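You operate a simulated robot arm through the tools that you are given. There is no shell and no other tool. Be economical: measure what you need, move in short steps, check, and stop when the job is done.

You run a simulated robot arm. Do the job below in one go: nothing can be reset, and whatever is moved stays where it is left.

JOB
Set the slider on the green bar one green block's length from the orange dial, and lock it.
Fine: the dial is its lock, free it first; lay the block on the bar, push the slider up to it, put the block back.
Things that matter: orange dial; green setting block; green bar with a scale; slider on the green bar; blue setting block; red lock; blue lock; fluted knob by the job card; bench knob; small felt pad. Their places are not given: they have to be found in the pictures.

It is judged by the outcome, as a careful person would: the job done as asked, and still so three seconds after it is handed in. It fails if anything else is knocked over, pushed out of place, dropped, spilled or broken.

ROBOT AND FRAMES
A 7-joint arm with a two-finger parallel gripper, fixed in place. Base frame: the origin is at the foot of the arm, x ahead of it, y to its left, z up. Lengths are in mm, angles in rad, forces in N, time in s.
With the tool pointing down near the work surface it reaches from about 300 to 680 mm from the base axis. Its first joint turns from -1.152 to 1.152 rad. Payload 1.57 kg.
The tool frame sits at the grasp point between the pads (the TCP): z along the fingers, y along the line on which they close. The tips reach 30 mm beyond it. The gripper opens to 110 mm. The fingers are 24 mm wide and 12 mm thick; the gripper's body (48 by 112 mm) begins 78 mm behind the TCP.
Orientation is that of the tool frame in the base frame, as a unit quaternion [x, y, z, w]. With the fingers straight down and closing along the base's y, the tool's x points along the base's -x, its y along +y and its z along -z.

CONTROLS
- The arm moves only by the tool step_arm. Its argument "plan" is a list of rows, each an object of numbers (a shift or turn left out is 0, a gripper value left out holds the last): "dx", "dy", "dz": the shift along the base's x, y, z in mm; "rx", "ry", "rz": the turn, a rotation vector about the base's x, y, z in degrees; "grip": the closure, from 0 (fully open) to 1 (shut). In form: [{"dx": .., "dy": .., "dz": .., "rx": .., "ry": .., "rz": .., "grip": ..}, ...]. A call has 1 to 8 rows; each row shifts and turns the commanded pose from where the row before left it. A row lasts 0.2 s, in which the tool goes at most 50 mm and 0.15 rad; a call with a longer step from one row to the next is refused whole, and so is a gripper value outside its range. Where a pose cannot be reached the arm comes as near as it can. A force on the tool above 40 N (or 10 N above the force at the start of the call, whichever is more), or a blocked arm, ends the call early, and 0.2 s more pass. Each finger travels about 108 mm/s and halts on what it meets, pressing with about 39 N; the grip force reading is that of the motor and also rises with nothing between the fingers. The clock runs only during rows and for 0.2 s after the last one: add rows that do not move to give the fingers time. The reply holds the time, the measured pose of the TCP, the force on the tool along the base axes, the opening and the grip force, in the units named above and with some noise.
- Cameras (640 x 400 px; columns grow to the right, rows downward): "scene" is fixed at [156.9, -395.4, 1390.6]; the picture's right is [0.81, -0.59, 0.00], its down [-0.42, -0.57, -0.71] and it looks along [0.42, 0.57, -0.71] (base axes); focal length 350 px, centre (320, 200). "wrist" rides on the gripper at [-36, 0, -80] in the tool frame; the picture's right is [0.00, -1.00, 0.00], its down [0.97, 0.00, -0.24] and it looks along [0.24, 0.00, 0.97] (tool axes); focal length 218 px, centre (320, 200).
- capture(camera): a new picture of that camera. No time passes.
- pixel_to_xyz(camera, pixels): for up to 12 pixels [column, row] of the newest picture of that camera ("zoom" is the newest enlarged one), the place [x, y, z] in the base frame of the surface seen there, good to about 3 mm. No time passes.
- enlarge(camera, box): a new picture of the part [left, top, right, bottom] of that camera's present view, enlarged. No time passes.
- hand_in(): hands the job in; it is judged then, once.

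Go step by step. Measure first, check grasps and placings, and put right what went wrong. The budget is 80 turns and 38 pictures, counting those below and the enlarged ones. Unless the task says otherwise, let go and move clear before handing in, and close with one line.

The tools are called after "Emit:" as a command line: name --argument value ..., lists and objects as JSON in quotes. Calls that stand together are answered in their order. step_arm: Moves the arm, as the interface text tells. Its arguments: {"type":"object","properties":{"plan":{"type":"array","items":{"type":"object","properties":{"dx":{"type":"number"},"dy":{"type":"number"},"dz":{"type":"number"},"rx":{"type":"number"},"ry":{"type":"number"},"rz":{"type":"number"},"grip":{"type":"number"}}}}},"required":["plan"]} The other tools are called the same way: capture (camera) takes a picture; pixel_to_xyz (camera, pixels) gives the place of the surface under pixels of a picture; enlarge (camera, box) takes an enlarged picture of a part of a camera's view; hand_in () hands the job in.

At the start:

```text
time_s: 0.0
tool_pos: [382.0, 40.9, 1041.1]
ee_rot: [0.0, 1.0, -0.001, 0.0]
contact_force: [0.1, -0.2, 0.5]
gripper_width: 110.0
gripper_force: 0.1
```

scene: 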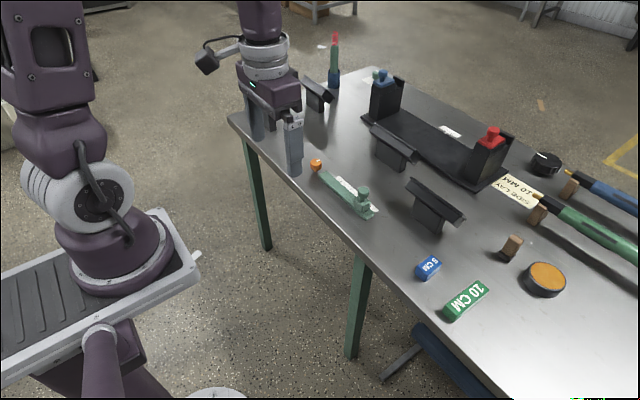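
wrist: 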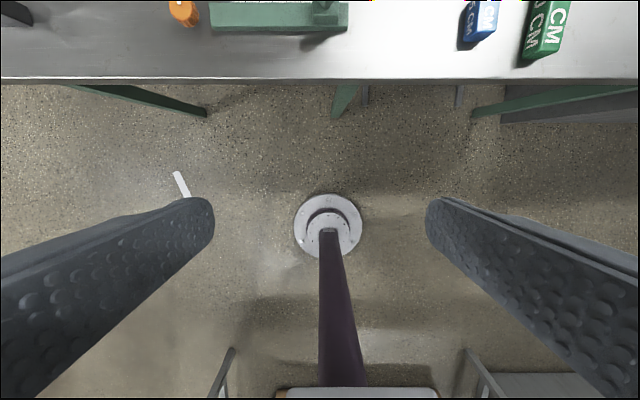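

The scene shows the green bar from the orange dial at (316,165) to the slider at (362,198), and the green block at (466,300). I'll enlarge these and measure them.

Emit:
enlarge --camera "scene" --box '[290, 140, 400, 230]'

Emit:
pixel_to_xyz --camera "scene" --pixels '[[316, 163], [325, 176], [345, 195], [362, 192], [370, 214], [447, 312], [480, 285], [466, 298], [429, 266], [386, 211], [544, 276], [511, 245]]'

Emit:
enlarge --camera "scene" --box '[400, 230, 580, 340]'

```text
4.44 times, centred on (345, 185) of scene
```

zoom: 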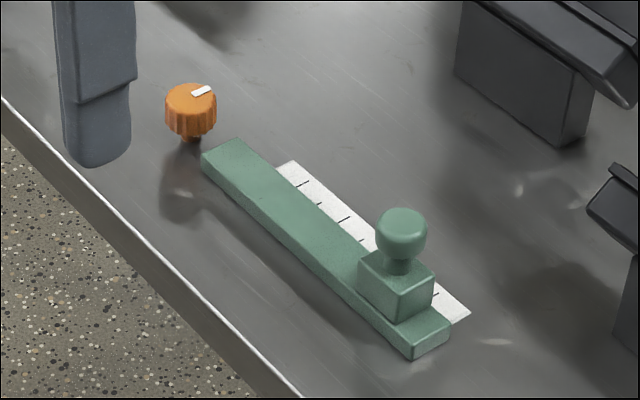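

```text
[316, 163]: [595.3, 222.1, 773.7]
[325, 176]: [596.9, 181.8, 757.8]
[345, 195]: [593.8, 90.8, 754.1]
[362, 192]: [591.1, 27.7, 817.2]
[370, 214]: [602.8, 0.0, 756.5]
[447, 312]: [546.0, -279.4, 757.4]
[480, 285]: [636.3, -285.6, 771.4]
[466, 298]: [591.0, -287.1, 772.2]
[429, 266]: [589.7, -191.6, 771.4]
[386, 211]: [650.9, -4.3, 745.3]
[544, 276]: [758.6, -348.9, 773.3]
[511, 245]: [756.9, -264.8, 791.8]
```

```text
3.56 times, centred on (490, 285) of scene
```

zoom: 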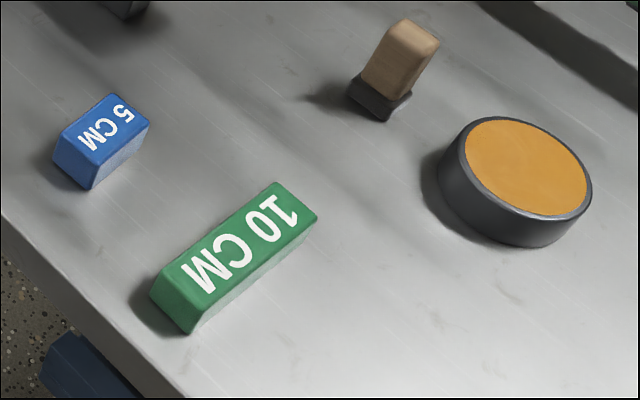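

The dial head is near (595,222,774), the bar runs along y at x≈596 with its top near z≈755, and the slider knob is at y≈28. I'll move over the bar to look at it from above.

Emit:
step_arm --plan '[{"dx": 40, "dy": 15, "dz": -10}, {"dx": 40, "dy": 15, "dz": -10}, {"dx": 40, "dy": 15, "dz": -10}, {"dx": 40, "dy": 15, "dz": -10}, {"dx": 40, "dy": 10, "dz": -10}, {}, {}]'

Emit:
capture --camera "wrist"

```text
time_s: 1.6
tool_pos: [583.0, 111.3, 989.2]
ee_rot: [-0.001, 1.0, 0.0, 0.0]
contact_force: [-0.4, -0.1, -0.5]
gripper_width: 110.1
gripper_force: 0.1
```

```text
33 pictures are left
```

wrist: 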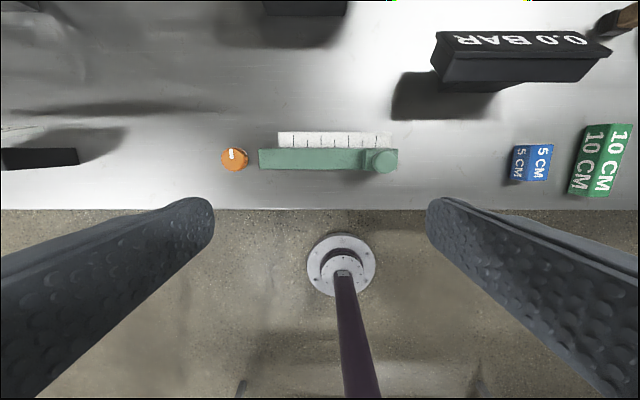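

The wrist view shows the dial at (235,159), the bar from (259) to (397) and the slider at (380,160). I'll enlarge it to get edges.

Emit:
enlarge --camera "wrist" --box '[210, 105, 410, 215]'

```text
3.20 times, centred on (310, 160) of wrist
```

zoom: 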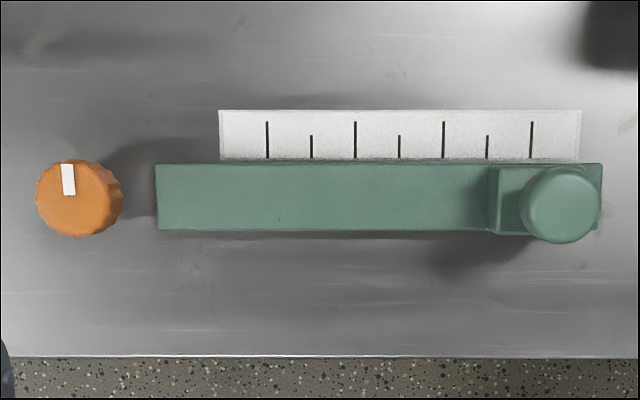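

Emit:
pixel_to_xyz --camera "zoom" --pixels '[[80, 205], [42, 198], [117, 198], [160, 195], [400, 170], [400, 226], [480, 198], [493, 198], [510, 198], [562, 205], [597, 175], [67, 180]]'

Emit:
pixel_to_xyz --camera "wrist" --pixels '[[578, 128], [625, 128], [570, 190], [605, 193], [597, 160], [515, 147], [551, 148], [530, 176], [235, 120], [380, 215]]'

```text
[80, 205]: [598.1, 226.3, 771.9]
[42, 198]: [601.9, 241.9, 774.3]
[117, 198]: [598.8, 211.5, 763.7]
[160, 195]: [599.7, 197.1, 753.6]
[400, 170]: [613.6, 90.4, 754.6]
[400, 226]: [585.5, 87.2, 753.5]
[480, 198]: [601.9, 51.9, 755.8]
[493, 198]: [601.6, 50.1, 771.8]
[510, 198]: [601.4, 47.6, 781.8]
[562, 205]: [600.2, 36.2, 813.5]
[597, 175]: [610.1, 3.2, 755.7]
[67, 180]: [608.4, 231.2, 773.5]
```

```text
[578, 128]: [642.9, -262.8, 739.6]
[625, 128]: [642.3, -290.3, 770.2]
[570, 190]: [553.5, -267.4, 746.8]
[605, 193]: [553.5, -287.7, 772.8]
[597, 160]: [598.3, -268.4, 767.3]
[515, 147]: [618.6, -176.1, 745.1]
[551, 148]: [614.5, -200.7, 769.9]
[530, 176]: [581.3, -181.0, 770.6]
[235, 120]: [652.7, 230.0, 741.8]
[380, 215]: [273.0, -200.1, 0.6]
```

The dial's centre is about (599,226), radius ~17, with its top at z≈773. The bar runs y 0–197 with its top at 755, and the slider face is at y≈50. I'll move above the dial, turned 45°, and check the job card in the meantime.

Emit:
step_arm --plan '[{"dx": 2.7, "dy": 19, "dz": -20, "rz": 7.5}, {"dx": 2.7, "dy": 19, "dz": -20, "rz": 7.5}, {"dx": 2.7, "dy": 19, "dz": -20, "rz": 7.5}, {"dx": 2.7, "dy": 19, "dz": -20, "rz": 7.5}, {"dx": 2.7, "dy": 19, "dz": -20, "rz": 7.5}, {"dx": 2.7, "dy": 19, "dz": -20, "rz": 7.5, "grip": 0.3}, {}, {}]'

Emit:
capture --camera "wrist"

Emit:
enlarge --camera "scene" --box '[480, 140, 600, 215]'

```text
time_s: 3.4
tool_pos: [595.6, 224.6, 869.2]
ee_rot: [-0.384, 0.924, 0.0, 0.0]
contact_force: [0.0, -0.3, -0.6]
gripper_width: 77.0
gripper_force: 0.1
```

```text
31 pictures are left
```

wrist: 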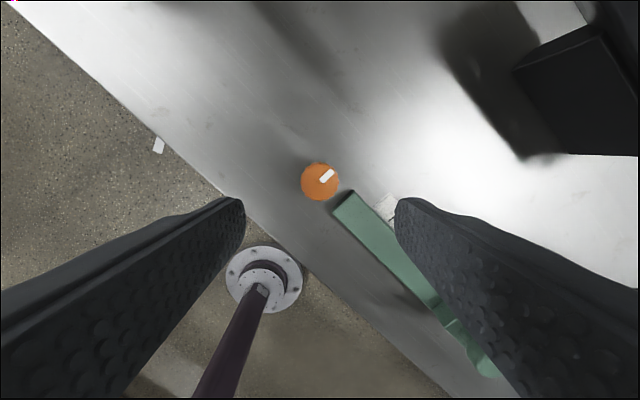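

```text
5.33 times, centred on (540, 178) of scene
```

zoom: 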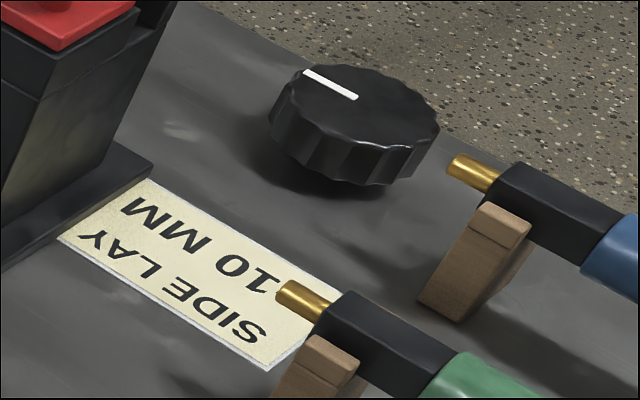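

The card reads "SIDE LAY 10 MM", which is for something else. The dial appears at (320,181) in the wrist view, so I'll refine its centre.

Emit:
pixel_to_xyz --camera "wrist" --pixels '[[320, 181], [304, 181], [336, 184], [320, 165], [318, 197], [327, 176], [350, 195], [335, 208]]'

```text
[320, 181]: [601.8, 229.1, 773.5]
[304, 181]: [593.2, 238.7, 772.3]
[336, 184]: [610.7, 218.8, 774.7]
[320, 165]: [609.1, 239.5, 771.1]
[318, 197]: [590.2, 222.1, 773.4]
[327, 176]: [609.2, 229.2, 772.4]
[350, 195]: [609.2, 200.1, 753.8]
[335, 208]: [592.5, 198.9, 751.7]
```

The dial centre is about (601,229.5). I'll go down so the tips straddle the head at z≈756 and close.

Emit:
step_arm --plan '[{"dx": 5.4, "dy": 5, "dz": -10}, {"dz": -25}, {"dz": -25}, {"dz": -23}, {}, {"grip": 0.6}, {"grip": 0.75}, {"grip": 0.75}]'

```text
time_s: 5.2
tool_pos: [603.2, 233.6, 785.9]
ee_rot: [-0.383, 0.924, 0.001, -0.002]
contact_force: [-3.5, 3.6, -2.7]
gripper_width: 31.1
gripper_force: 40.2
```

The dial is gripped at 31 mm, with a slight side force along the closing axis. I'll ease that off and turn counter-clockwise to loosen it.

Emit:
step_arm --plan '[{"dx": -1.5, "dy": 1.5}, {"rz": 6}, {"rz": 6}, {"rz": 6}, {"rz": 6}, {"rz": 6}, {}]'

Emit:
capture --camera "wrist"

```text
time_s: 6.8
tool_pos: [600.4, 232.2, 786.3]
ee_rot: [-0.61, 0.792, 0.001, 0.0]
contact_force: [7.2, 19.6, -13.4]
gripper_width: 31.0
gripper_force: 39.9
```

```text
29 pictures are left
```

wrist: 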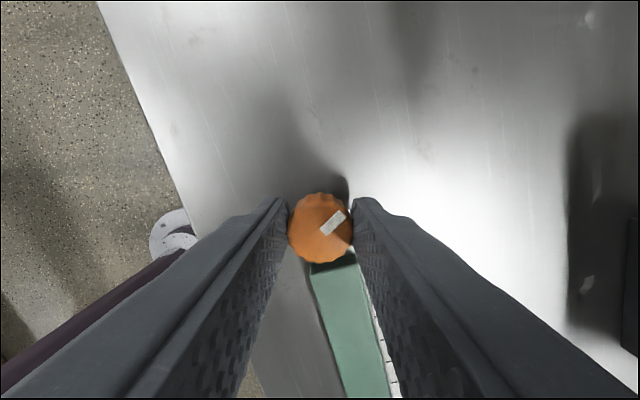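

The pointer kept its place relative to the fingers, so the dial turned about 30° with the gripper. I'll relieve the side force and continue.

Emit:
step_arm --plan '[{"dx": 1, "dy": 1.5}, {"rz": 6}, {"rz": 6}, {"rz": 6}, {"rz": 6}, {"rz": 6}, {}]'

```text
time_s: 7.8
tool_pos: [599.8, 234.3, 785.6]
ee_rot: [0.722, -0.692, -0.002, 0.005]
contact_force: [-6.6, -2.7, 10.9]
gripper_width: 31.3
gripper_force: 40.2
stopped in row 5: the force on the tool passed its limit (the readings are from after the stop); the commanded pose is now the measured one
```

The force limit stopped the turn at about 92°. I'll check the pointer.

Emit:
enlarge --camera "wrist" --box '[240, 150, 400, 300]'

```text
2.67 times, centred on (320, 225) of wrist
```

zoom: 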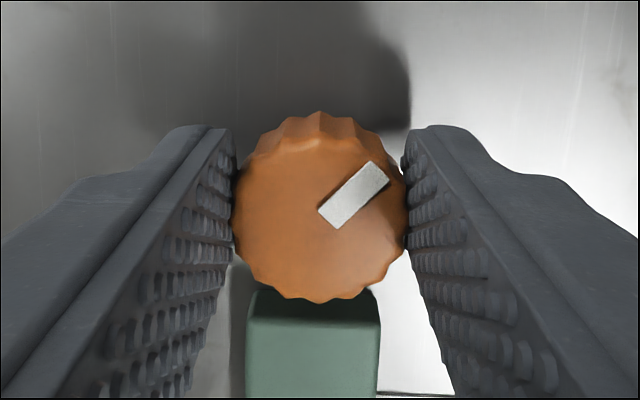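

The dial is still following, about 47° so far. I'll try a bit further in smaller steps.

Emit:
step_arm --plan '[{}, {"rz": 4}, {"rz": 4}, {"rz": 4}, {}]'

```text
time_s: 9.1
tool_pos: [600.6, 234.7, 785.6]
ee_rot: [0.791, -0.612, -0.002, 0.006]
contact_force: [-6.9, -3.8, 12.4]
gripper_width: 31.2
gripper_force: 40.2
stopped in row 5: the force on the tool passed its limit (the readings are from after the stop); the commanded pose is now the measured one
```

Emit:
step_arm --plan '[{}, {"rz": 4}, {"rz": 4}, {"rz": 4}, {"rz": 4}, {"rz": 4}, {}]'

Emit:
enlarge --camera "wrist" --box '[240, 150, 400, 300]'

```text
time_s: 10.2
tool_pos: [599.3, 233.4, 787.4]
ee_rot: [0.861, -0.509, -0.003, 0.007]
contact_force: [-8.4, -2.2, 13.2]
gripper_width: 31.1
gripper_force: 39.9
stopped in row 5: the force on the tool passed its limit (the readings are from after the stop); the commanded pose is now the measured one
```

```text
2.67 times, centred on (320, 225) of wrist
```

zoom: 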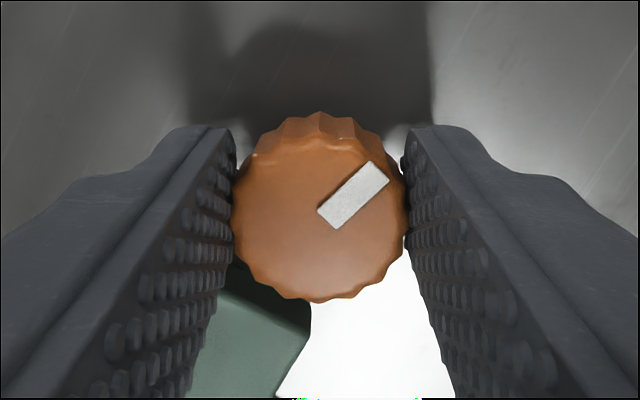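

Turned about 74° and still following. I'll continue toward 90° total.

Emit:
step_arm --plan '[{}, {"rz": 4}, {"rz": 4}, {"rz": 4}, {"rz": 4}, {"rz": 3}, {}]'

Emit:
enlarge --camera "wrist" --box '[240, 150, 400, 300]'

```text
time_s: 11.8
tool_pos: [598.4, 233.3, 785.8]
ee_rot: [0.933, -0.36, -0.003, 0.009]
contact_force: [-28.4, -10.2, 18.4]
gripper_width: 31.3
gripper_force: 40.1
```

```text
2.67 times, centred on (320, 225) of wrist
```

zoom: 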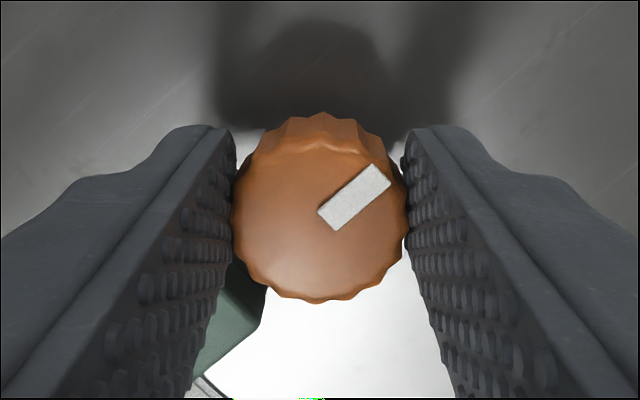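

The dial has turned about 93° counter-clockwise. I'll let go, lift and look at it.

Emit:
step_arm --plan '[{"dx": -0.5}, {"grip": 0.62}, {"grip": 0.6, "dz": 4}, {"dz": 20}, {"dz": 30}, {"dz": 30}, {"dz": 10}]'

Emit:
capture --camera "wrist"

Emit:
enlarge --camera "scene" --box '[290, 140, 400, 230]'

```text
time_s: 13.4
tool_pos: [599.7, 234.0, 879.3]
ee_rot: [0.933, -0.361, -0.002, 0.007]
contact_force: [0.1, -0.7, 0.2]
gripper_width: 44.2
gripper_force: 0.0
```

```text
25 pictures are left
```

wrist: 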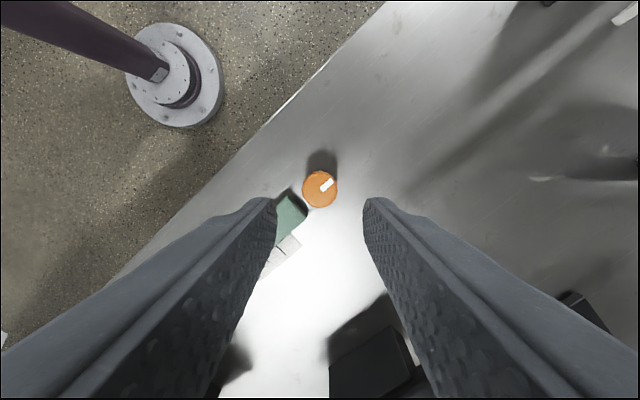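

```text
4.44 times, centred on (345, 185) of scene
```

zoom: 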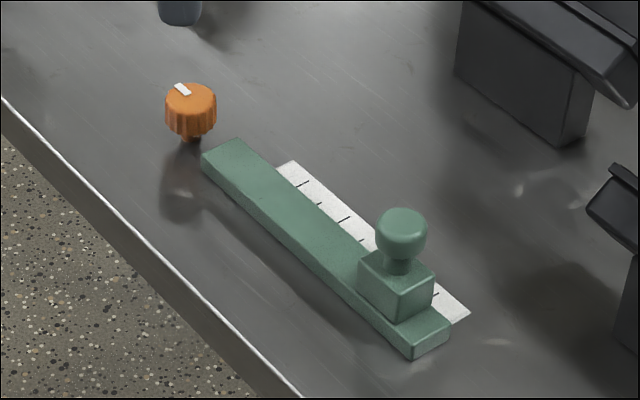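

The pointer moved from +x to +y, so the dial has turned about 90°. I'll measure the dial and the green block precisely.

Emit:
pixel_to_xyz --camera "wrist" --pixels '[[320, 189], [304, 189], [336, 189], [320, 173], [320, 206], [309, 202], [306, 198], [314, 206]]'

Emit:
pixel_to_xyz --camera "zoom" --pixels '[[190, 98], [168, 100], [213, 100], [212, 125], [380, 280], [395, 300], [430, 268], [405, 225]]'

```text
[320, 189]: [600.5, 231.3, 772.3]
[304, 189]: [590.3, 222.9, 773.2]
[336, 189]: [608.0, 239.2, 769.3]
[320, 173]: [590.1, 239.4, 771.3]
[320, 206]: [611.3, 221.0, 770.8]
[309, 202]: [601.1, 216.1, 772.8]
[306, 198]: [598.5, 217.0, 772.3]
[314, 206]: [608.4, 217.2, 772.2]
```

```text
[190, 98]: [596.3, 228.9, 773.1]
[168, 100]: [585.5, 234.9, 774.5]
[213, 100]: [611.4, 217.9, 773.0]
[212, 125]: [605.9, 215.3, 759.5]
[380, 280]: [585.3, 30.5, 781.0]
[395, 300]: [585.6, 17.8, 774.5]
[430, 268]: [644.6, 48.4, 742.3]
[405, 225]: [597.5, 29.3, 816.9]
```

The dial rim facing the slider is at y≈214.5, with the centre at (600,230). Next I'll go over to the green block near (597,-277), turning back to close along y.

Emit:
step_arm --plan '[{"dy": -27, "dz": 8, "rz": -7.3}, {"dy": -27, "dz": 8, "rz": -7.3}, {"dy": -27, "dz": 8, "rz": -7.3}, {"dy": -27, "rz": -7.3}, {"dy": -27, "rz": -7.3}, {"dy": -27, "rz": -7.3}, {"dy": -27, "rz": -7.3}, {"dy": -27, "rz": -7.3}]'

Emit:
step_arm --plan '[{"dy": -27, "rz": -7.3}, {"dy": -27, "rz": -7.3}, {"dy": -27, "rz": -7.3}, {"dy": -27, "rz": -7.3}, {"dy": -27, "rz": -7.3}, {"dy": -27, "rz": -7.3}, {"dy": -27, "rz": -7.3}, {"dy": -27, "rz": -7.3}]'

Emit:
step_arm --plan '[{"dy": -27, "rz": -7.3, "grip": 0.3}, {"dy": -27, "rz": -7.0}, {"dy": -25, "rz": -7.0}, {}, {}]'

Emit:
capture --camera "wrist"

```text
time_s: 15.2
tool_pos: [598.0, 19.3, 901.2]
ee_rot: [-0.638, 0.77, 0.005, -0.005]
contact_force: [-0.9, -0.3, 0.5]
gripper_width: 44.1
gripper_force: 0.1
```

```text
time_s: 17.0
tool_pos: [599.8, -198.3, 902.6]
ee_rot: [-0.182, 0.983, 0.006, -0.002]
contact_force: [-0.1, -0.8, 0.3]
gripper_width: 44.1
gripper_force: 0.1
```

```text
time_s: 18.2
tool_pos: [598.5, -279.7, 902.7]
ee_rot: [0.003, 1.0, 0.006, -0.001]
contact_force: [-0.2, 0.1, -0.3]
gripper_width: 77.3
gripper_force: 0.0
```

```text
23 pictures are left
```

wrist: 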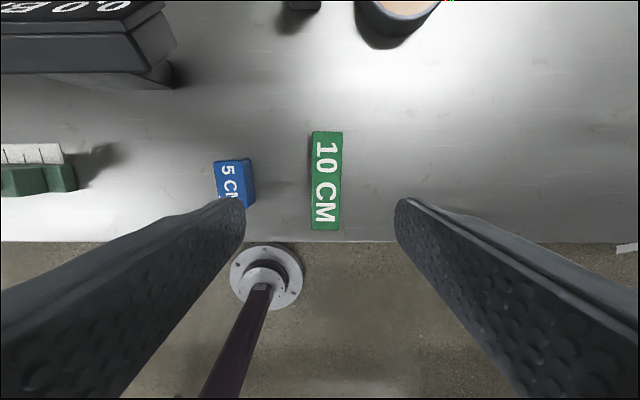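

The block is at (326,181), standing nearly straight. I'll get its corners.

Emit:
enlarge --camera "wrist" --box '[200, 115, 380, 245]'

Emit:
pixel_to_xyz --camera "wrist" --pixels '[[314, 133], [340, 133], [312, 227], [339, 228], [327, 180], [312, 180], [339, 180], [326, 134], [325, 226], [253, 170], [253, 195]]'

```text
3.08 times, centred on (290, 180) of wrist
```

zoom: 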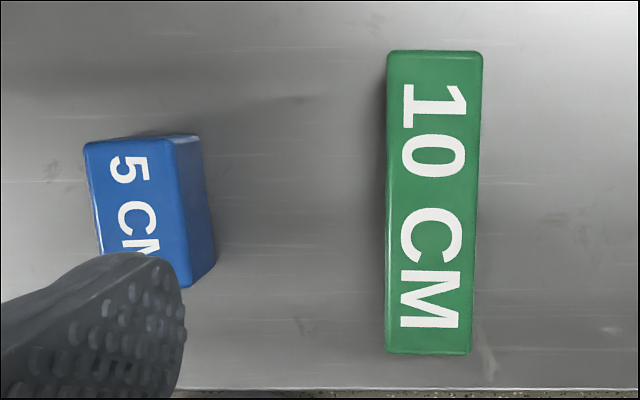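

```text
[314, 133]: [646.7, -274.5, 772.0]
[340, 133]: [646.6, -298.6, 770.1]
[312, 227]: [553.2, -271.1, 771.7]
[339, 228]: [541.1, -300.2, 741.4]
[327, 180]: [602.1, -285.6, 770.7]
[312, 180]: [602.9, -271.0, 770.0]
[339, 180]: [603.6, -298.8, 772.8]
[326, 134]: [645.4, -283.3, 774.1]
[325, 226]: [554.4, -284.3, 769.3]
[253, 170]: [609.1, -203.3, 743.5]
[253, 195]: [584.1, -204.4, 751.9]
```

The block spans x 549–648 and y −299…−271, with its top at 771, so its centre is (600,−285). I'll lower to z≈776 and grip.

Emit:
step_arm --plan '[{"dx": 1.5, "dy": -5.3, "dz": -30, "rz": -1}, {"dz": -35}, {"dz": -35}, {"dz": -20}, {"dz": -6.5}, {}, {"grip": 0.7}, {"grip": 0.8}]'

Emit:
step_arm --plan '[{}, {}]'

```text
time_s: 20.0
tool_pos: [599.2, -285.5, 776.2]
ee_rot: [0.01, 1.0, 0.007, -0.001]
contact_force: [-0.7, 0.2, 1.6]
gripper_width: 29.2
gripper_force: 39.5
```

```text
time_s: 20.6
tool_pos: [599.5, -284.6, 777.1]
ee_rot: [0.011, 1.0, 0.008, -0.001]
contact_force: [-1.4, -0.6, 3.4]
gripper_width: 29.1
gripper_force: 39.3
```

Gripped at 29 mm. I'll lift and check that it holds, then carry it toward the bar while turning +91°.

Emit:
step_arm --plan '[{"dz": 30}, {"dz": 40}, {"dz": 40}, {"dy": 34, "rz": 7}, {"dy": 34, "rz": 7}, {"dy": 34, "rz": 7}, {"dy": 34, "rz": 7}, {"dy": 34, "rz": 7}]'

Emit:
step_arm --plan '[{"dy": 34, "rz": 7}, {"dy": 34, "rz": 7}, {"dy": 34, "rz": 7}, {"dy": 34, "rz": 7}, {"dy": 34, "rz": 7}, {"dy": 34, "rz": 7}, {"dy": 34, "rz": 7}, {"dy": 34, "rz": 7}]'

Emit:
step_arm --plan '[{}]'

Emit:
capture --camera "wrist"

Emit:
capture --camera "scene"

```text
time_s: 22.4
tool_pos: [601.4, -113.8, 887.4]
ee_rot: [-0.291, 0.957, 0.006, -0.003]
contact_force: [-0.2, 0.1, -1.5]
gripper_width: 29.1
gripper_force: 39.4
```

```text
time_s: 24.2
tool_pos: [598.7, 157.5, 887.9]
ee_rot: [-0.706, 0.708, 0.005, -0.005]
contact_force: [0.3, -0.8, -1.1]
gripper_width: 29.1
gripper_force: 39.1
```

```text
time_s: 24.6
tool_pos: [598.3, 157.3, 888.7]
ee_rot: [-0.705, 0.709, 0.005, -0.005]
contact_force: [0.1, 0.3, -0.9]
gripper_width: 29.2
gripper_force: 39.0
```

```text
21 pictures are left
```

wrist: 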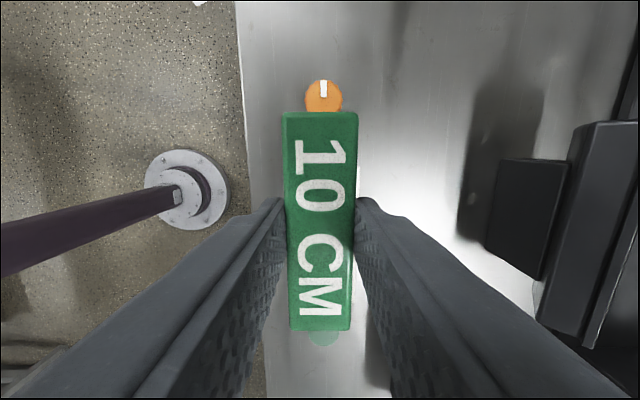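

```text
20 pictures are left
```

scene: 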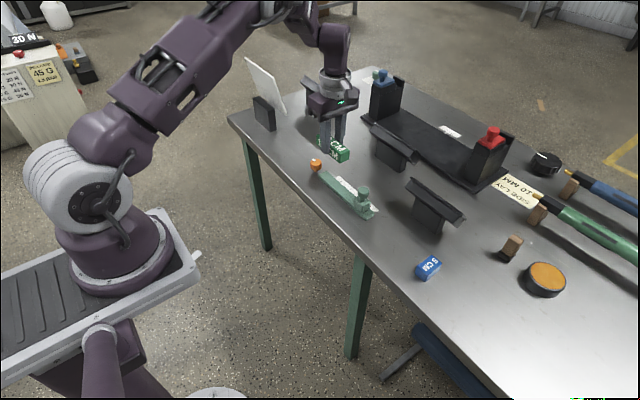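

The block is held, its axis pointing roughly at the dial. I'll measure the block's ends in the hand.

Emit:
pixel_to_xyz --camera "wrist" --pixels '[[320, 115], [319, 328], [287, 117], [354, 117], [292, 325], [349, 325], [320, 103]]'

```text
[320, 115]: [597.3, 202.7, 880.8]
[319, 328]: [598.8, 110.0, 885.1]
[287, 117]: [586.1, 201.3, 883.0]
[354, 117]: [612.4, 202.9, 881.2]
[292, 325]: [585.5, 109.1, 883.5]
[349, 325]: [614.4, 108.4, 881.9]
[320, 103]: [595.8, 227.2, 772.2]
```

The block is straight, y≈107–206. I'll shift it +4 in y and lower to just above the bar.

Emit:
step_arm --plan '[{"dx": 1.5, "dy": 4, "dz": -20}, {"dz": -30}, {"dz": -25}, {"dz": -15}, {"dz": -4}, {}]'

Emit:
step_arm --plan '[{"dz": -1.5}, {"dz": -1}, {}]'

Emit:
enlarge --camera "scene" --box '[290, 130, 400, 220]'

```text
time_s: 26.0
tool_pos: [600.8, 163.2, 792.7]
ee_rot: [-0.706, 0.708, 0.005, -0.005]
contact_force: [0.4, -0.4, -0.7]
gripper_width: 29.2
gripper_force: 39.1
```

```text
time_s: 26.8
tool_pos: [599.9, 164.3, 790.9]
ee_rot: [-0.706, 0.708, 0.004, -0.004]
contact_force: [0.4, -0.3, -0.7]
gripper_width: 29.1
gripper_force: 38.8
```

```text
4.44 times, centred on (345, 175) of scene
```

zoom: 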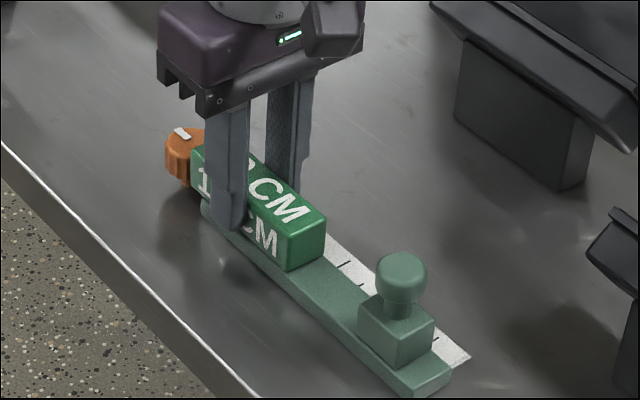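

There is no contact force yet, so I'll lower in 1 mm steps until it touches.

Emit:
step_arm --plan '[{"dz": -1}, {"dz": -1}, {}]'

```text
time_s: 27.6
tool_pos: [601.6, 164.5, 790.1]
ee_rot: [-0.706, 0.709, 0.002, -0.005]
contact_force: [-4.1, -2.1, 23.3]
gripper_width: 28.8
gripper_force: 39.0
```

It is in contact now (23 N up). I'll relieve slightly, open and lift off.

Emit:
step_arm --plan '[{"dz": 1}, {"grip": 0.65}, {"grip": 0.55}, {}, {"dz": 20}, {"dz": 40}, {"dz": 40}, {}]'

Emit:
capture --camera "wrist"

Emit:
enlarge --camera "scene" --box '[290, 130, 400, 220]'

```text
time_s: 29.4
tool_pos: [600.8, 164.1, 889.1]
ee_rot: [-0.705, 0.709, 0.004, -0.005]
contact_force: [-0.5, -1.1, -0.2]
gripper_width: 49.9
gripper_force: 0.1
```

```text
18 pictures are left
```

wrist: 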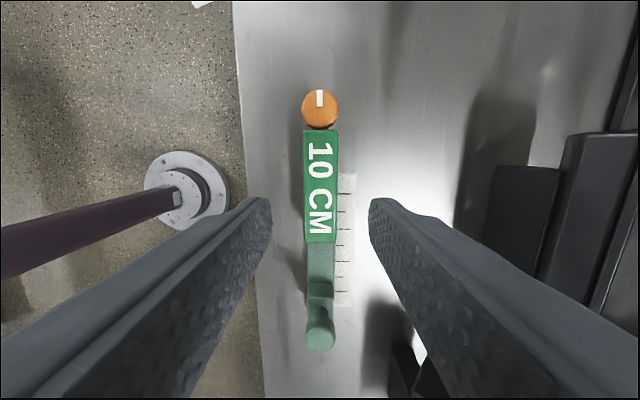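

```text
4.44 times, centred on (345, 175) of scene
```

zoom: 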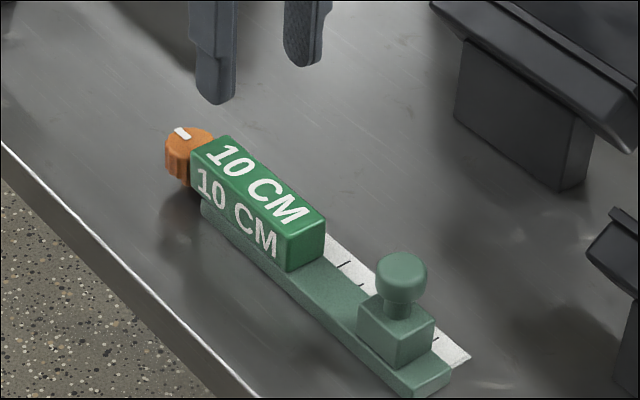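

The block sits squarely on the bar next to the dial. I'll close the fingers and go behind the slider at y≈−15 to push it; first I'll measure the slider's back.

Emit:
pixel_to_xyz --camera "wrist" --pixels '[[320, 338], [320, 348], [320, 286], [320, 303], [320, 134], [320, 240], [308, 132], [333, 132], [309, 240], [333, 240]]'

Emit:
step_arm --plan '[{"dy": -45, "grip": 1.0}, {"dy": -45}, {"dy": -45}, {"dy": -45}, {}, {}]'

Emit:
capture --camera "wrist"

```text
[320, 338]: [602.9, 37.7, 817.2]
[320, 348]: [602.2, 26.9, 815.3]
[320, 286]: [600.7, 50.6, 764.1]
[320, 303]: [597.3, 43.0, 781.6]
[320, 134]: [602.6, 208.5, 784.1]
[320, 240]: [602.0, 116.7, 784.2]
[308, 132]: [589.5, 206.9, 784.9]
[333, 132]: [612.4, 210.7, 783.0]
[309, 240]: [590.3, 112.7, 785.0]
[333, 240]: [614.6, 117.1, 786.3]
```

```text
time_s: 30.8
tool_pos: [603.5, -14.3, 888.1]
ee_rot: [-0.706, 0.708, 0.004, -0.006]
contact_force: [-0.4, -0.5, 0.1]
gripper_width: 0.1
gripper_force: 21.3
```

```text
16 pictures are left
```

wrist: 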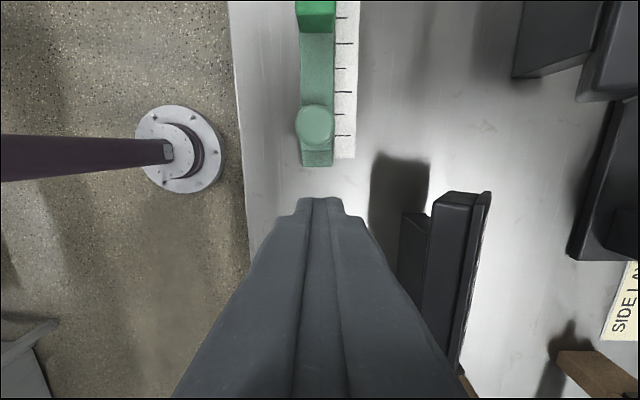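

The fixture on the right (450,250) may be close to the gripper body, so I'll check its position and the slider's back before going down.

Emit:
pixel_to_xyz --camera "wrist" --pixels '[[437, 215], [450, 200], [485, 200], [410, 230], [440, 300], [315, 125], [315, 145], [317, 151], [317, 160]]'

```text
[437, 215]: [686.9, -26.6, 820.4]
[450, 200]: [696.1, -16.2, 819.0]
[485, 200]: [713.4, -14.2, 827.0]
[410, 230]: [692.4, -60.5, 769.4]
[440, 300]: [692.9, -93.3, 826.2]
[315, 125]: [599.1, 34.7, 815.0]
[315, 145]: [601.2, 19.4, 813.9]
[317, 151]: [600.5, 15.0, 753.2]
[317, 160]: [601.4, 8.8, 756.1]
```

It is clear: the fixture starts at x≥687. I'll go down behind the slider to tips z≈761, then approach to near contact.

Emit:
step_arm --plan '[{"dx": -3, "dz": -30}, {"dz": -35}, {"dz": -32}, {}, {"dy": 6}, {"dy": 6}, {"dy": 4}, {}]'

```text
time_s: 32.6
tool_pos: [598.5, -1.1, 793.5]
ee_rot: [-0.706, 0.709, 0.005, -0.005]
contact_force: [0.4, -0.1, -0.7]
gripper_width: 0.4
gripper_force: 21.2
```

There is no contact yet. I'll push +y in gentle steps.

Emit:
step_arm --plan '[{"dy": 4}, {"dy": 4}, {"dy": 4}, {"dy": 4}, {"dy": 4}, {}]'

```text
time_s: 34.0
tool_pos: [597.8, 19.8, 792.7]
ee_rot: [-0.705, 0.709, 0.004, -0.006]
contact_force: [-0.2, -1.2, -0.4]
gripper_width: 0.0
gripper_force: 21.9
```

Emit:
step_arm --plan '[{"dx": 1, "dy": 6}, {"dy": 6}, {"dy": 6}, {"dy": 6}, {"dy": 6}, {"dy": 6}, {}]'

Emit:
enlarge --camera "scene" --box '[290, 130, 400, 220]'

```text
time_s: 35.6
tool_pos: [598.4, 55.7, 792.1]
ee_rot: [-0.706, 0.709, 0.003, -0.006]
contact_force: [0.0, -0.2, 0.2]
gripper_width: 0.0
gripper_force: 21.3
```

```text
4.44 times, centred on (345, 175) of scene
```

zoom: 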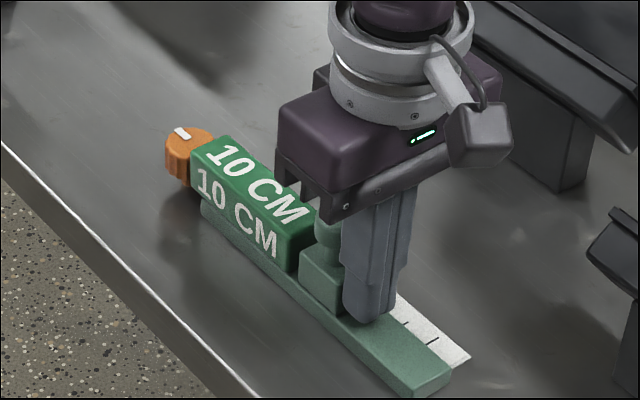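

The slider moves freely and is now near the block. I'll push in small steps until force rises.

Emit:
step_arm --plan '[{"dy": 2}, {"dy": 2}, {"dy": 2}, {"dy": 1.5}, {"dy": 1.5}, {}]'

```text
time_s: 37.0
tool_pos: [599.4, 65.6, 791.4]
ee_rot: [-0.706, 0.708, 0.004, -0.006]
contact_force: [-0.6, -0.9, 0.8]
gripper_width: 0.0
gripper_force: 20.9
```

Emit:
step_arm --plan '[{"dy": 1}, {"dy": 1}, {"dy": 1}, {}]'

Emit:
enlarge --camera "scene" --box '[300, 140, 370, 195]'

```text
time_s: 38.0
tool_pos: [599.0, 66.1, 792.7]
ee_rot: [-0.706, 0.708, 0.004, -0.007]
contact_force: [1.2, -14.2, -3.7]
gripper_width: 0.0
gripper_force: 21.2
```

```text
7.27 times, centred on (335, 168) of scene
```

zoom: 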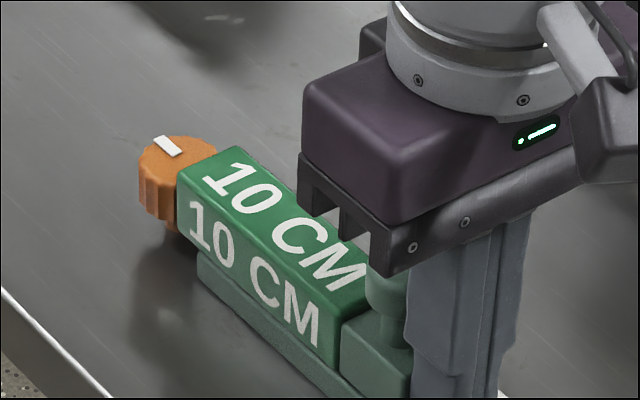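

The force is 14 N, so dial, block and slider are in contact. I'll back off and lift to view.

Emit:
step_arm --plan '[{"dy": -4}, {"dy": -6}, {"dy": -10}, {"dz": 30}, {"dz": 40}, {"dz": 28}, {"dy": 20}, {}]'

Emit:
step_arm --plan '[{"dy": 40, "grip": 0.5}, {"dy": 40}, {"dy": 15}, {}]'

Emit:
capture --camera "wrist"

```text
time_s: 39.8
tool_pos: [597.9, 65.9, 890.6]
ee_rot: [-0.706, 0.708, 0.004, -0.006]
contact_force: [0.6, -0.1, -0.2]
gripper_width: 0.0
gripper_force: 21.0
```

```text
time_s: 40.8
tool_pos: [597.7, 160.6, 891.0]
ee_rot: [-0.705, 0.709, 0.004, -0.006]
contact_force: [-0.2, 0.2, 0.3]
gripper_width: 54.7
gripper_force: 0.1
```

```text
13 pictures are left
```

wrist: 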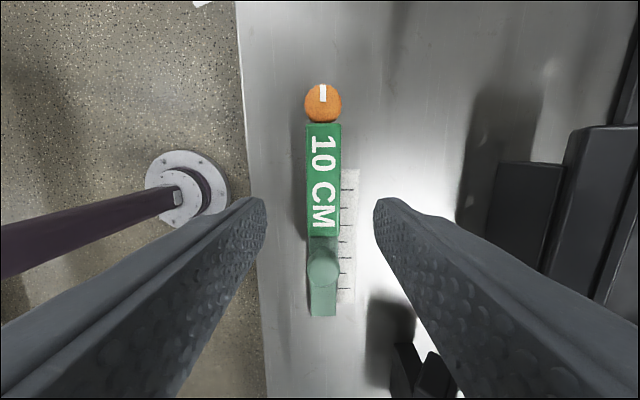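

Dial, block and slider are touching. I'll find the block's centre to grip it evenly.

Emit:
pixel_to_xyz --camera "wrist" --pixels '[[308, 180], [338, 180], [323, 127], [323, 232], [323, 180], [323, 265], [318, 119], [323, 310]]'

```text
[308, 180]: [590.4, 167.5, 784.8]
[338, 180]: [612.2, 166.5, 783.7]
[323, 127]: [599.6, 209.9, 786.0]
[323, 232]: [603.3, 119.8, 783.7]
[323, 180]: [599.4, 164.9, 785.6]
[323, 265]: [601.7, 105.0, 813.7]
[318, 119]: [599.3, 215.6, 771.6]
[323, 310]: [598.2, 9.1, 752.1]
```

The block centre is about (601,164.5). I'll descend, grip, and lift straight up.

Emit:
step_arm --plan '[{"dx": 3, "dy": 4, "dz": -25}, {"dz": -35}, {"dz": -37}, {}, {"grip": 0.7}, {"grip": 0.78}, {}, {}]'

```text
time_s: 42.6
tool_pos: [598.6, 166.5, 793.9]
ee_rot: [-0.706, 0.708, 0.004, -0.005]
contact_force: [-0.1, 0.1, -0.1]
gripper_width: 29.3
gripper_force: 39.2
```

Emit:
step_arm --plan '[{"dz": 8}, {"dz": 12}, {"dz": 30}, {"dz": 45}, {}]'

Emit:
enlarge --camera "scene" --box '[290, 130, 400, 220]'

```text
time_s: 43.8
tool_pos: [600.6, 167.1, 890.6]
ee_rot: [-0.706, 0.708, 0.005, -0.006]
contact_force: [-0.4, -0.1, -1.2]
gripper_width: 28.8
gripper_force: 38.5
```

```text
4.44 times, centred on (345, 175) of scene
```

zoom: 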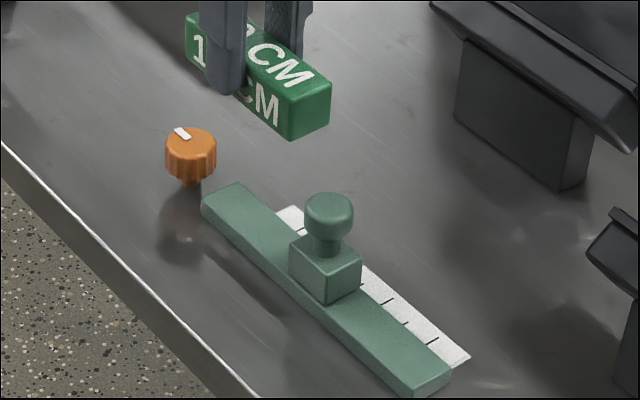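

The block came off cleanly and the slider stayed put. I'll carry the block back to its old place at (600,−285).

Emit:
step_arm --plan '[{"dy": -34.8, "rz": -7}, {"dy": -34.8, "rz": -7}, {"dy": -34.8, "rz": -7}, {"dy": -34.8, "rz": -7}, {"dy": -34.8, "rz": -7}, {"dy": -34.8, "rz": -7}, {"dy": -34.8, "rz": -7}, {"dy": -34.8, "rz": -7}]'

Emit:
step_arm --plan '[{"dy": -34.8, "rz": -7}, {"dy": -34.8, "rz": -7}, {"dy": -34.8, "rz": -7}, {"dy": -34.8, "rz": -7}, {"dy": -34.8, "rz": -7}, {}, {}]'

Emit:
capture --camera "wrist"

```text
time_s: 45.6
tool_pos: [600.5, -113.2, 888.3]
ee_rot: [-0.288, 0.958, 0.006, -0.003]
contact_force: [-0.2, 0.1, -1.4]
gripper_width: 29.0
gripper_force: 38.7
```

```text
time_s: 47.2
tool_pos: [600.2, -286.9, 887.3]
ee_rot: [0.011, 1.0, 0.007, -0.002]
contact_force: [0.0, 0.0, -1.3]
gripper_width: 29.2
gripper_force: 38.8
```

```text
11 pictures are left
```

wrist: 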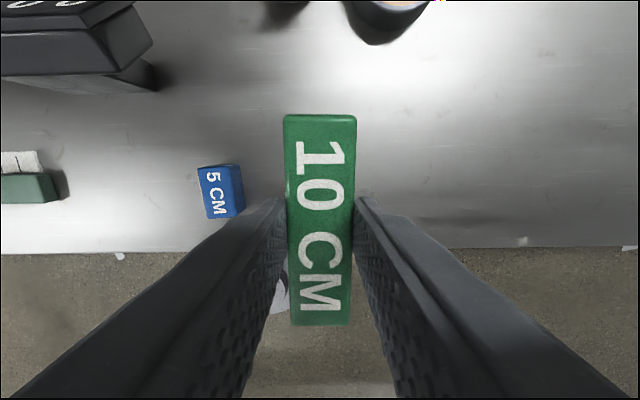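

The block is held over its old spot. I'll lower to just above the table, then touch down slowly.

Emit:
step_arm --plan '[{"dx": 1, "dy": 2, "dz": -30}, {"dz": -35}, {"dz": -27}, {"dz": -12}, {}, {}]'

Emit:
step_arm --plan '[{"dz": -1}, {"dz": -1}, {}]'

```text
time_s: 48.6
tool_pos: [601.6, -285.3, 783.7]
ee_rot: [0.011, 1.0, 0.007, -0.001]
contact_force: [0.2, 0.7, -0.6]
gripper_width: 29.1
gripper_force: 39.0
```

```text
time_s: 49.4
tool_pos: [603.7, -285.0, 782.7]
ee_rot: [0.01, 1.0, 0.007, 0.0]
contact_force: [-0.1, -0.6, -1.0]
gripper_width: 29.2
gripper_force: 39.1
```

Emit:
step_arm --plan '[{"dz": -1}, {"dz": -1}, {}]'

```text
time_s: 50.2
tool_pos: [602.9, -283.1, 781.1]
ee_rot: [0.011, 1.0, 0.007, 0.0]
contact_force: [-0.6, -0.3, -0.8]
gripper_width: 29.1
gripper_force: 38.8
```

Emit:
step_arm --plan '[{"dz": -1}, {"dz": -1}, {}]'

```text
time_s: 51.0
tool_pos: [603.4, -284.6, 779.2]
ee_rot: [0.012, 1.0, 0.007, 0.0]
contact_force: [0.9, 1.0, 2.0]
gripper_width: 29.3
gripper_force: 38.6
```

Emit:
step_arm --plan '[{"dz": -0.7}, {}]'

```text
time_s: 51.6
tool_pos: [605.1, -285.1, 777.3]
ee_rot: [0.011, 1.0, 0.006, -0.001]
contact_force: [-5.3, 5.0, 20.7]
gripper_width: 29.2
gripper_force: 39.3
```

Touchdown (20 N). I'll relieve, open and lift.

Emit:
step_arm --plan '[{"dz": 0.7}, {"grip": 0.65}, {"grip": 0.5}, {}, {"dz": 20}, {"dz": 40}, {"dz": 45}, {}]'

Emit:
capture --camera "wrist"

```text
time_s: 53.4
tool_pos: [602.5, -285.2, 882.7]
ee_rot: [0.011, 1.0, 0.008, -0.001]
contact_force: [-0.4, -0.1, 0.1]
gripper_width: 55.1
gripper_force: 0.0
```

```text
10 pictures are left
```

wrist: 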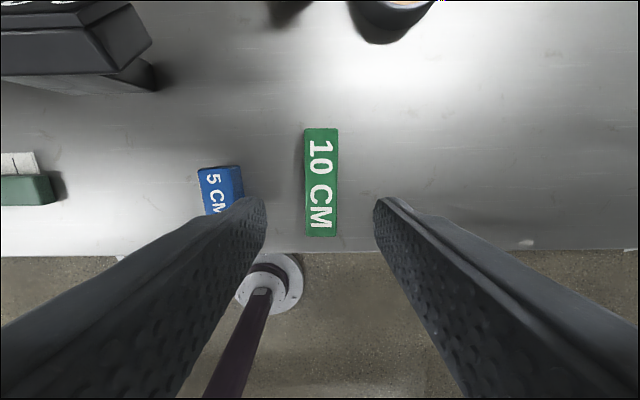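

Emit:
pixel_to_xyz --camera "wrist" --pixels '[[322, 131], [321, 234], [306, 182], [337, 182], [321, 182]]'

Emit:
step_arm --plan '[{"dy": 27, "rz": 7.3}, {"dy": 27, "rz": 7.3}, {"dy": 27, "rz": 7.3}, {"dy": 27, "rz": 7.3}, {"dy": 27, "rz": 7.3}, {"dy": 27, "rz": 7.3}, {"dy": 27, "rz": 7.3}, {"dy": 27, "rz": 7.3}]'

Emit:
step_arm --plan '[{"dy": 27, "rz": 7.3}, {"dy": 27, "rz": 7.3}, {"dy": 27, "rz": 7.3}, {"dy": 27, "rz": 7.3}, {"dy": 27, "rz": 7.3}, {"dy": 27, "rz": 7.3}, {"dy": 27, "rz": 7.3}, {"dy": 27, "rz": 7.3}]'

Emit:
step_arm --plan '[{"dy": 27, "rz": 7.3}, {"dy": 27, "rz": 7.3}, {"dy": 29, "rz": 7.3}, {}, {}]'

Emit:
capture --camera "wrist"

```text
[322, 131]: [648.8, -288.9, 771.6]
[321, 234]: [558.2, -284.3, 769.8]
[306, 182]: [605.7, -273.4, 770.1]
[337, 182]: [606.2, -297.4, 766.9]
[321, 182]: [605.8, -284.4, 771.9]
```

```text
time_s: 55.2
tool_pos: [602.4, -67.1, 883.5]
ee_rot: [-0.478, 0.878, 0.007, -0.005]
contact_force: [0.7, -0.1, 0.8]
gripper_width: 55.1
gripper_force: 0.0
```

```text
time_s: 57.0
tool_pos: [602.8, 150.2, 885.0]
ee_rot: [0.846, -0.533, -0.003, 0.006]
contact_force: [0.5, 0.6, 0.4]
gripper_width: 55.0
gripper_force: 0.1
```

```text
time_s: 58.2
tool_pos: [603.1, 230.6, 886.9]
ee_rot: [0.932, -0.362, -0.002, 0.007]
contact_force: [0.2, 0.6, 0.4]
gripper_width: 55.2
gripper_force: 0.1
```

```text
9 pictures are left
```

wrist: 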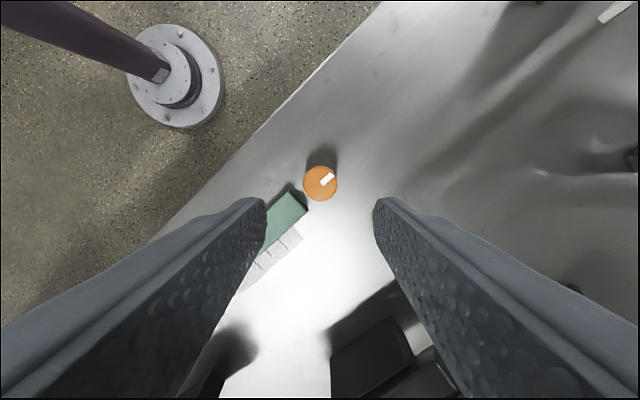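

The block is back within a few mm of its original place. Now to the dial: I'll go down with 44 mm opening at the same angle as before and grip.

Emit:
step_arm --plan '[{"dx": -3, "dy": 0.5, "dz": -25, "grip": 0.6}, {"dz": -35}, {"dz": -25}, {"dz": -13.5}, {}, {"grip": 0.7}, {"grip": 0.76}, {}]'

```text
time_s: 60.0
tool_pos: [602.2, 228.7, 785.7]
ee_rot: [0.932, -0.363, -0.002, 0.007]
contact_force: [2.3, 1.7, -5.0]
gripper_width: 31.2
gripper_force: 40.0
```

Gripped cleanly. I'll turn clockwise to lock.

Emit:
step_arm --plan '[{"rz": -5}, {"rz": -5}, {"rz": -5}, {"rz": -5}, {"rz": -5}, {"rz": -5}, {}]'

```text
time_s: 61.3
tool_pos: [599.7, 228.8, 785.8]
ee_rot: [0.833, -0.553, -0.002, 0.009]
contact_force: [-5.3, -4.7, 11.1]
gripper_width: 31.5
gripper_force: 40.0
stopped in row 6: the force on the tool passed its limit (the readings are from after the stop); the commanded pose is now the measured one
```

Emit:
step_arm --plan '[{}, {"rz": -4}, {"rz": -4}, {"rz": -4}, {"rz": -4}, {"rz": -4}, {"rz": -4}, {}]'

Emit:
step_arm --plan '[{}, {"rz": -4}, {"rz": -4}, {"rz": -4}, {"rz": -4}, {"rz": -4}, {}]'

```text
time_s: 62.5
tool_pos: [600.5, 228.0, 786.0]
ee_rot: [0.754, -0.657, -0.003, 0.012]
contact_force: [-6.4, -2.8, 12.5]
gripper_width: 31.2
gripper_force: 39.8
stopped in row 5: the force on the tool passed its limit (the readings are from after the stop); the commanded pose is now the measured one
```

```text
time_s: 64.0
tool_pos: [600.7, 227.6, 785.2]
ee_rot: [-0.629, 0.777, 0.005, -0.013]
contact_force: [-22.6, -10.4, 12.4]
gripper_width: 30.9
gripper_force: 40.3
```

Turned 60° so far. I'll relieve the side force and go on.

Emit:
step_arm --plan '[{"dx": -1.5, "dy": -0.5}, {"rz": -4}, {"rz": -4}, {"rz": -4}, {"rz": -4}, {}]'

Emit:
step_arm --plan '[{}, {"rz": -4}, {"rz": -4}, {"rz": -4}, {"rz": -4}, {}]'

Emit:
enlarge --camera "wrist" --box '[240, 150, 400, 300]'

```text
time_s: 65.5
tool_pos: [599.6, 228.4, 784.7]
ee_rot: [-0.514, 0.857, 0.008, -0.009]
contact_force: [-8.9, -5.8, 6.2]
gripper_width: 31.5
gripper_force: 40.1
```

```text
time_s: 66.8
tool_pos: [599.5, 228.2, 786.7]
ee_rot: [-0.39, 0.921, 0.008, -0.009]
contact_force: [-14.9, -4.9, 23.1]
gripper_width: 31.3
gripper_force: 40.3
```

```text
2.67 times, centred on (320, 225) of wrist
```

zoom: 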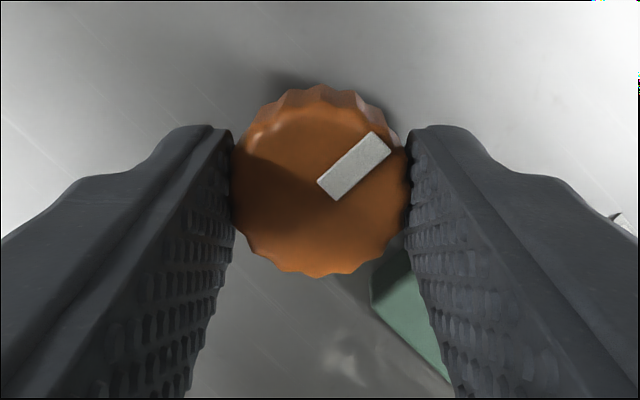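

The pointer follows and is at about 46°, where the dial started at 45°. I'll turn a few degrees more to make sure it is fully locked.

Emit:
step_arm --plan '[{"dx": -0.7}, {"rz": -3}, {"rz": -3}, {}]'

Emit:
enlarge --camera "wrist" --box '[240, 150, 400, 300]'

```text
time_s: 67.8
tool_pos: [599.6, 229.3, 785.0]
ee_rot: [-0.342, 0.94, 0.009, -0.007]
contact_force: [3.4, 5.7, -2.4]
gripper_width: 31.3
gripper_force: 39.4
```

```text
2.67 times, centred on (320, 225) of wrist
```

zoom: 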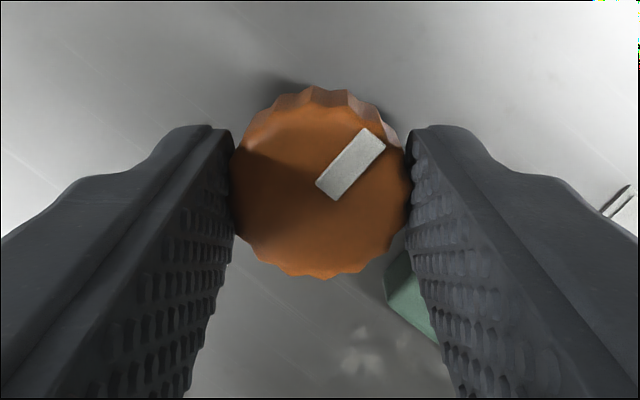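

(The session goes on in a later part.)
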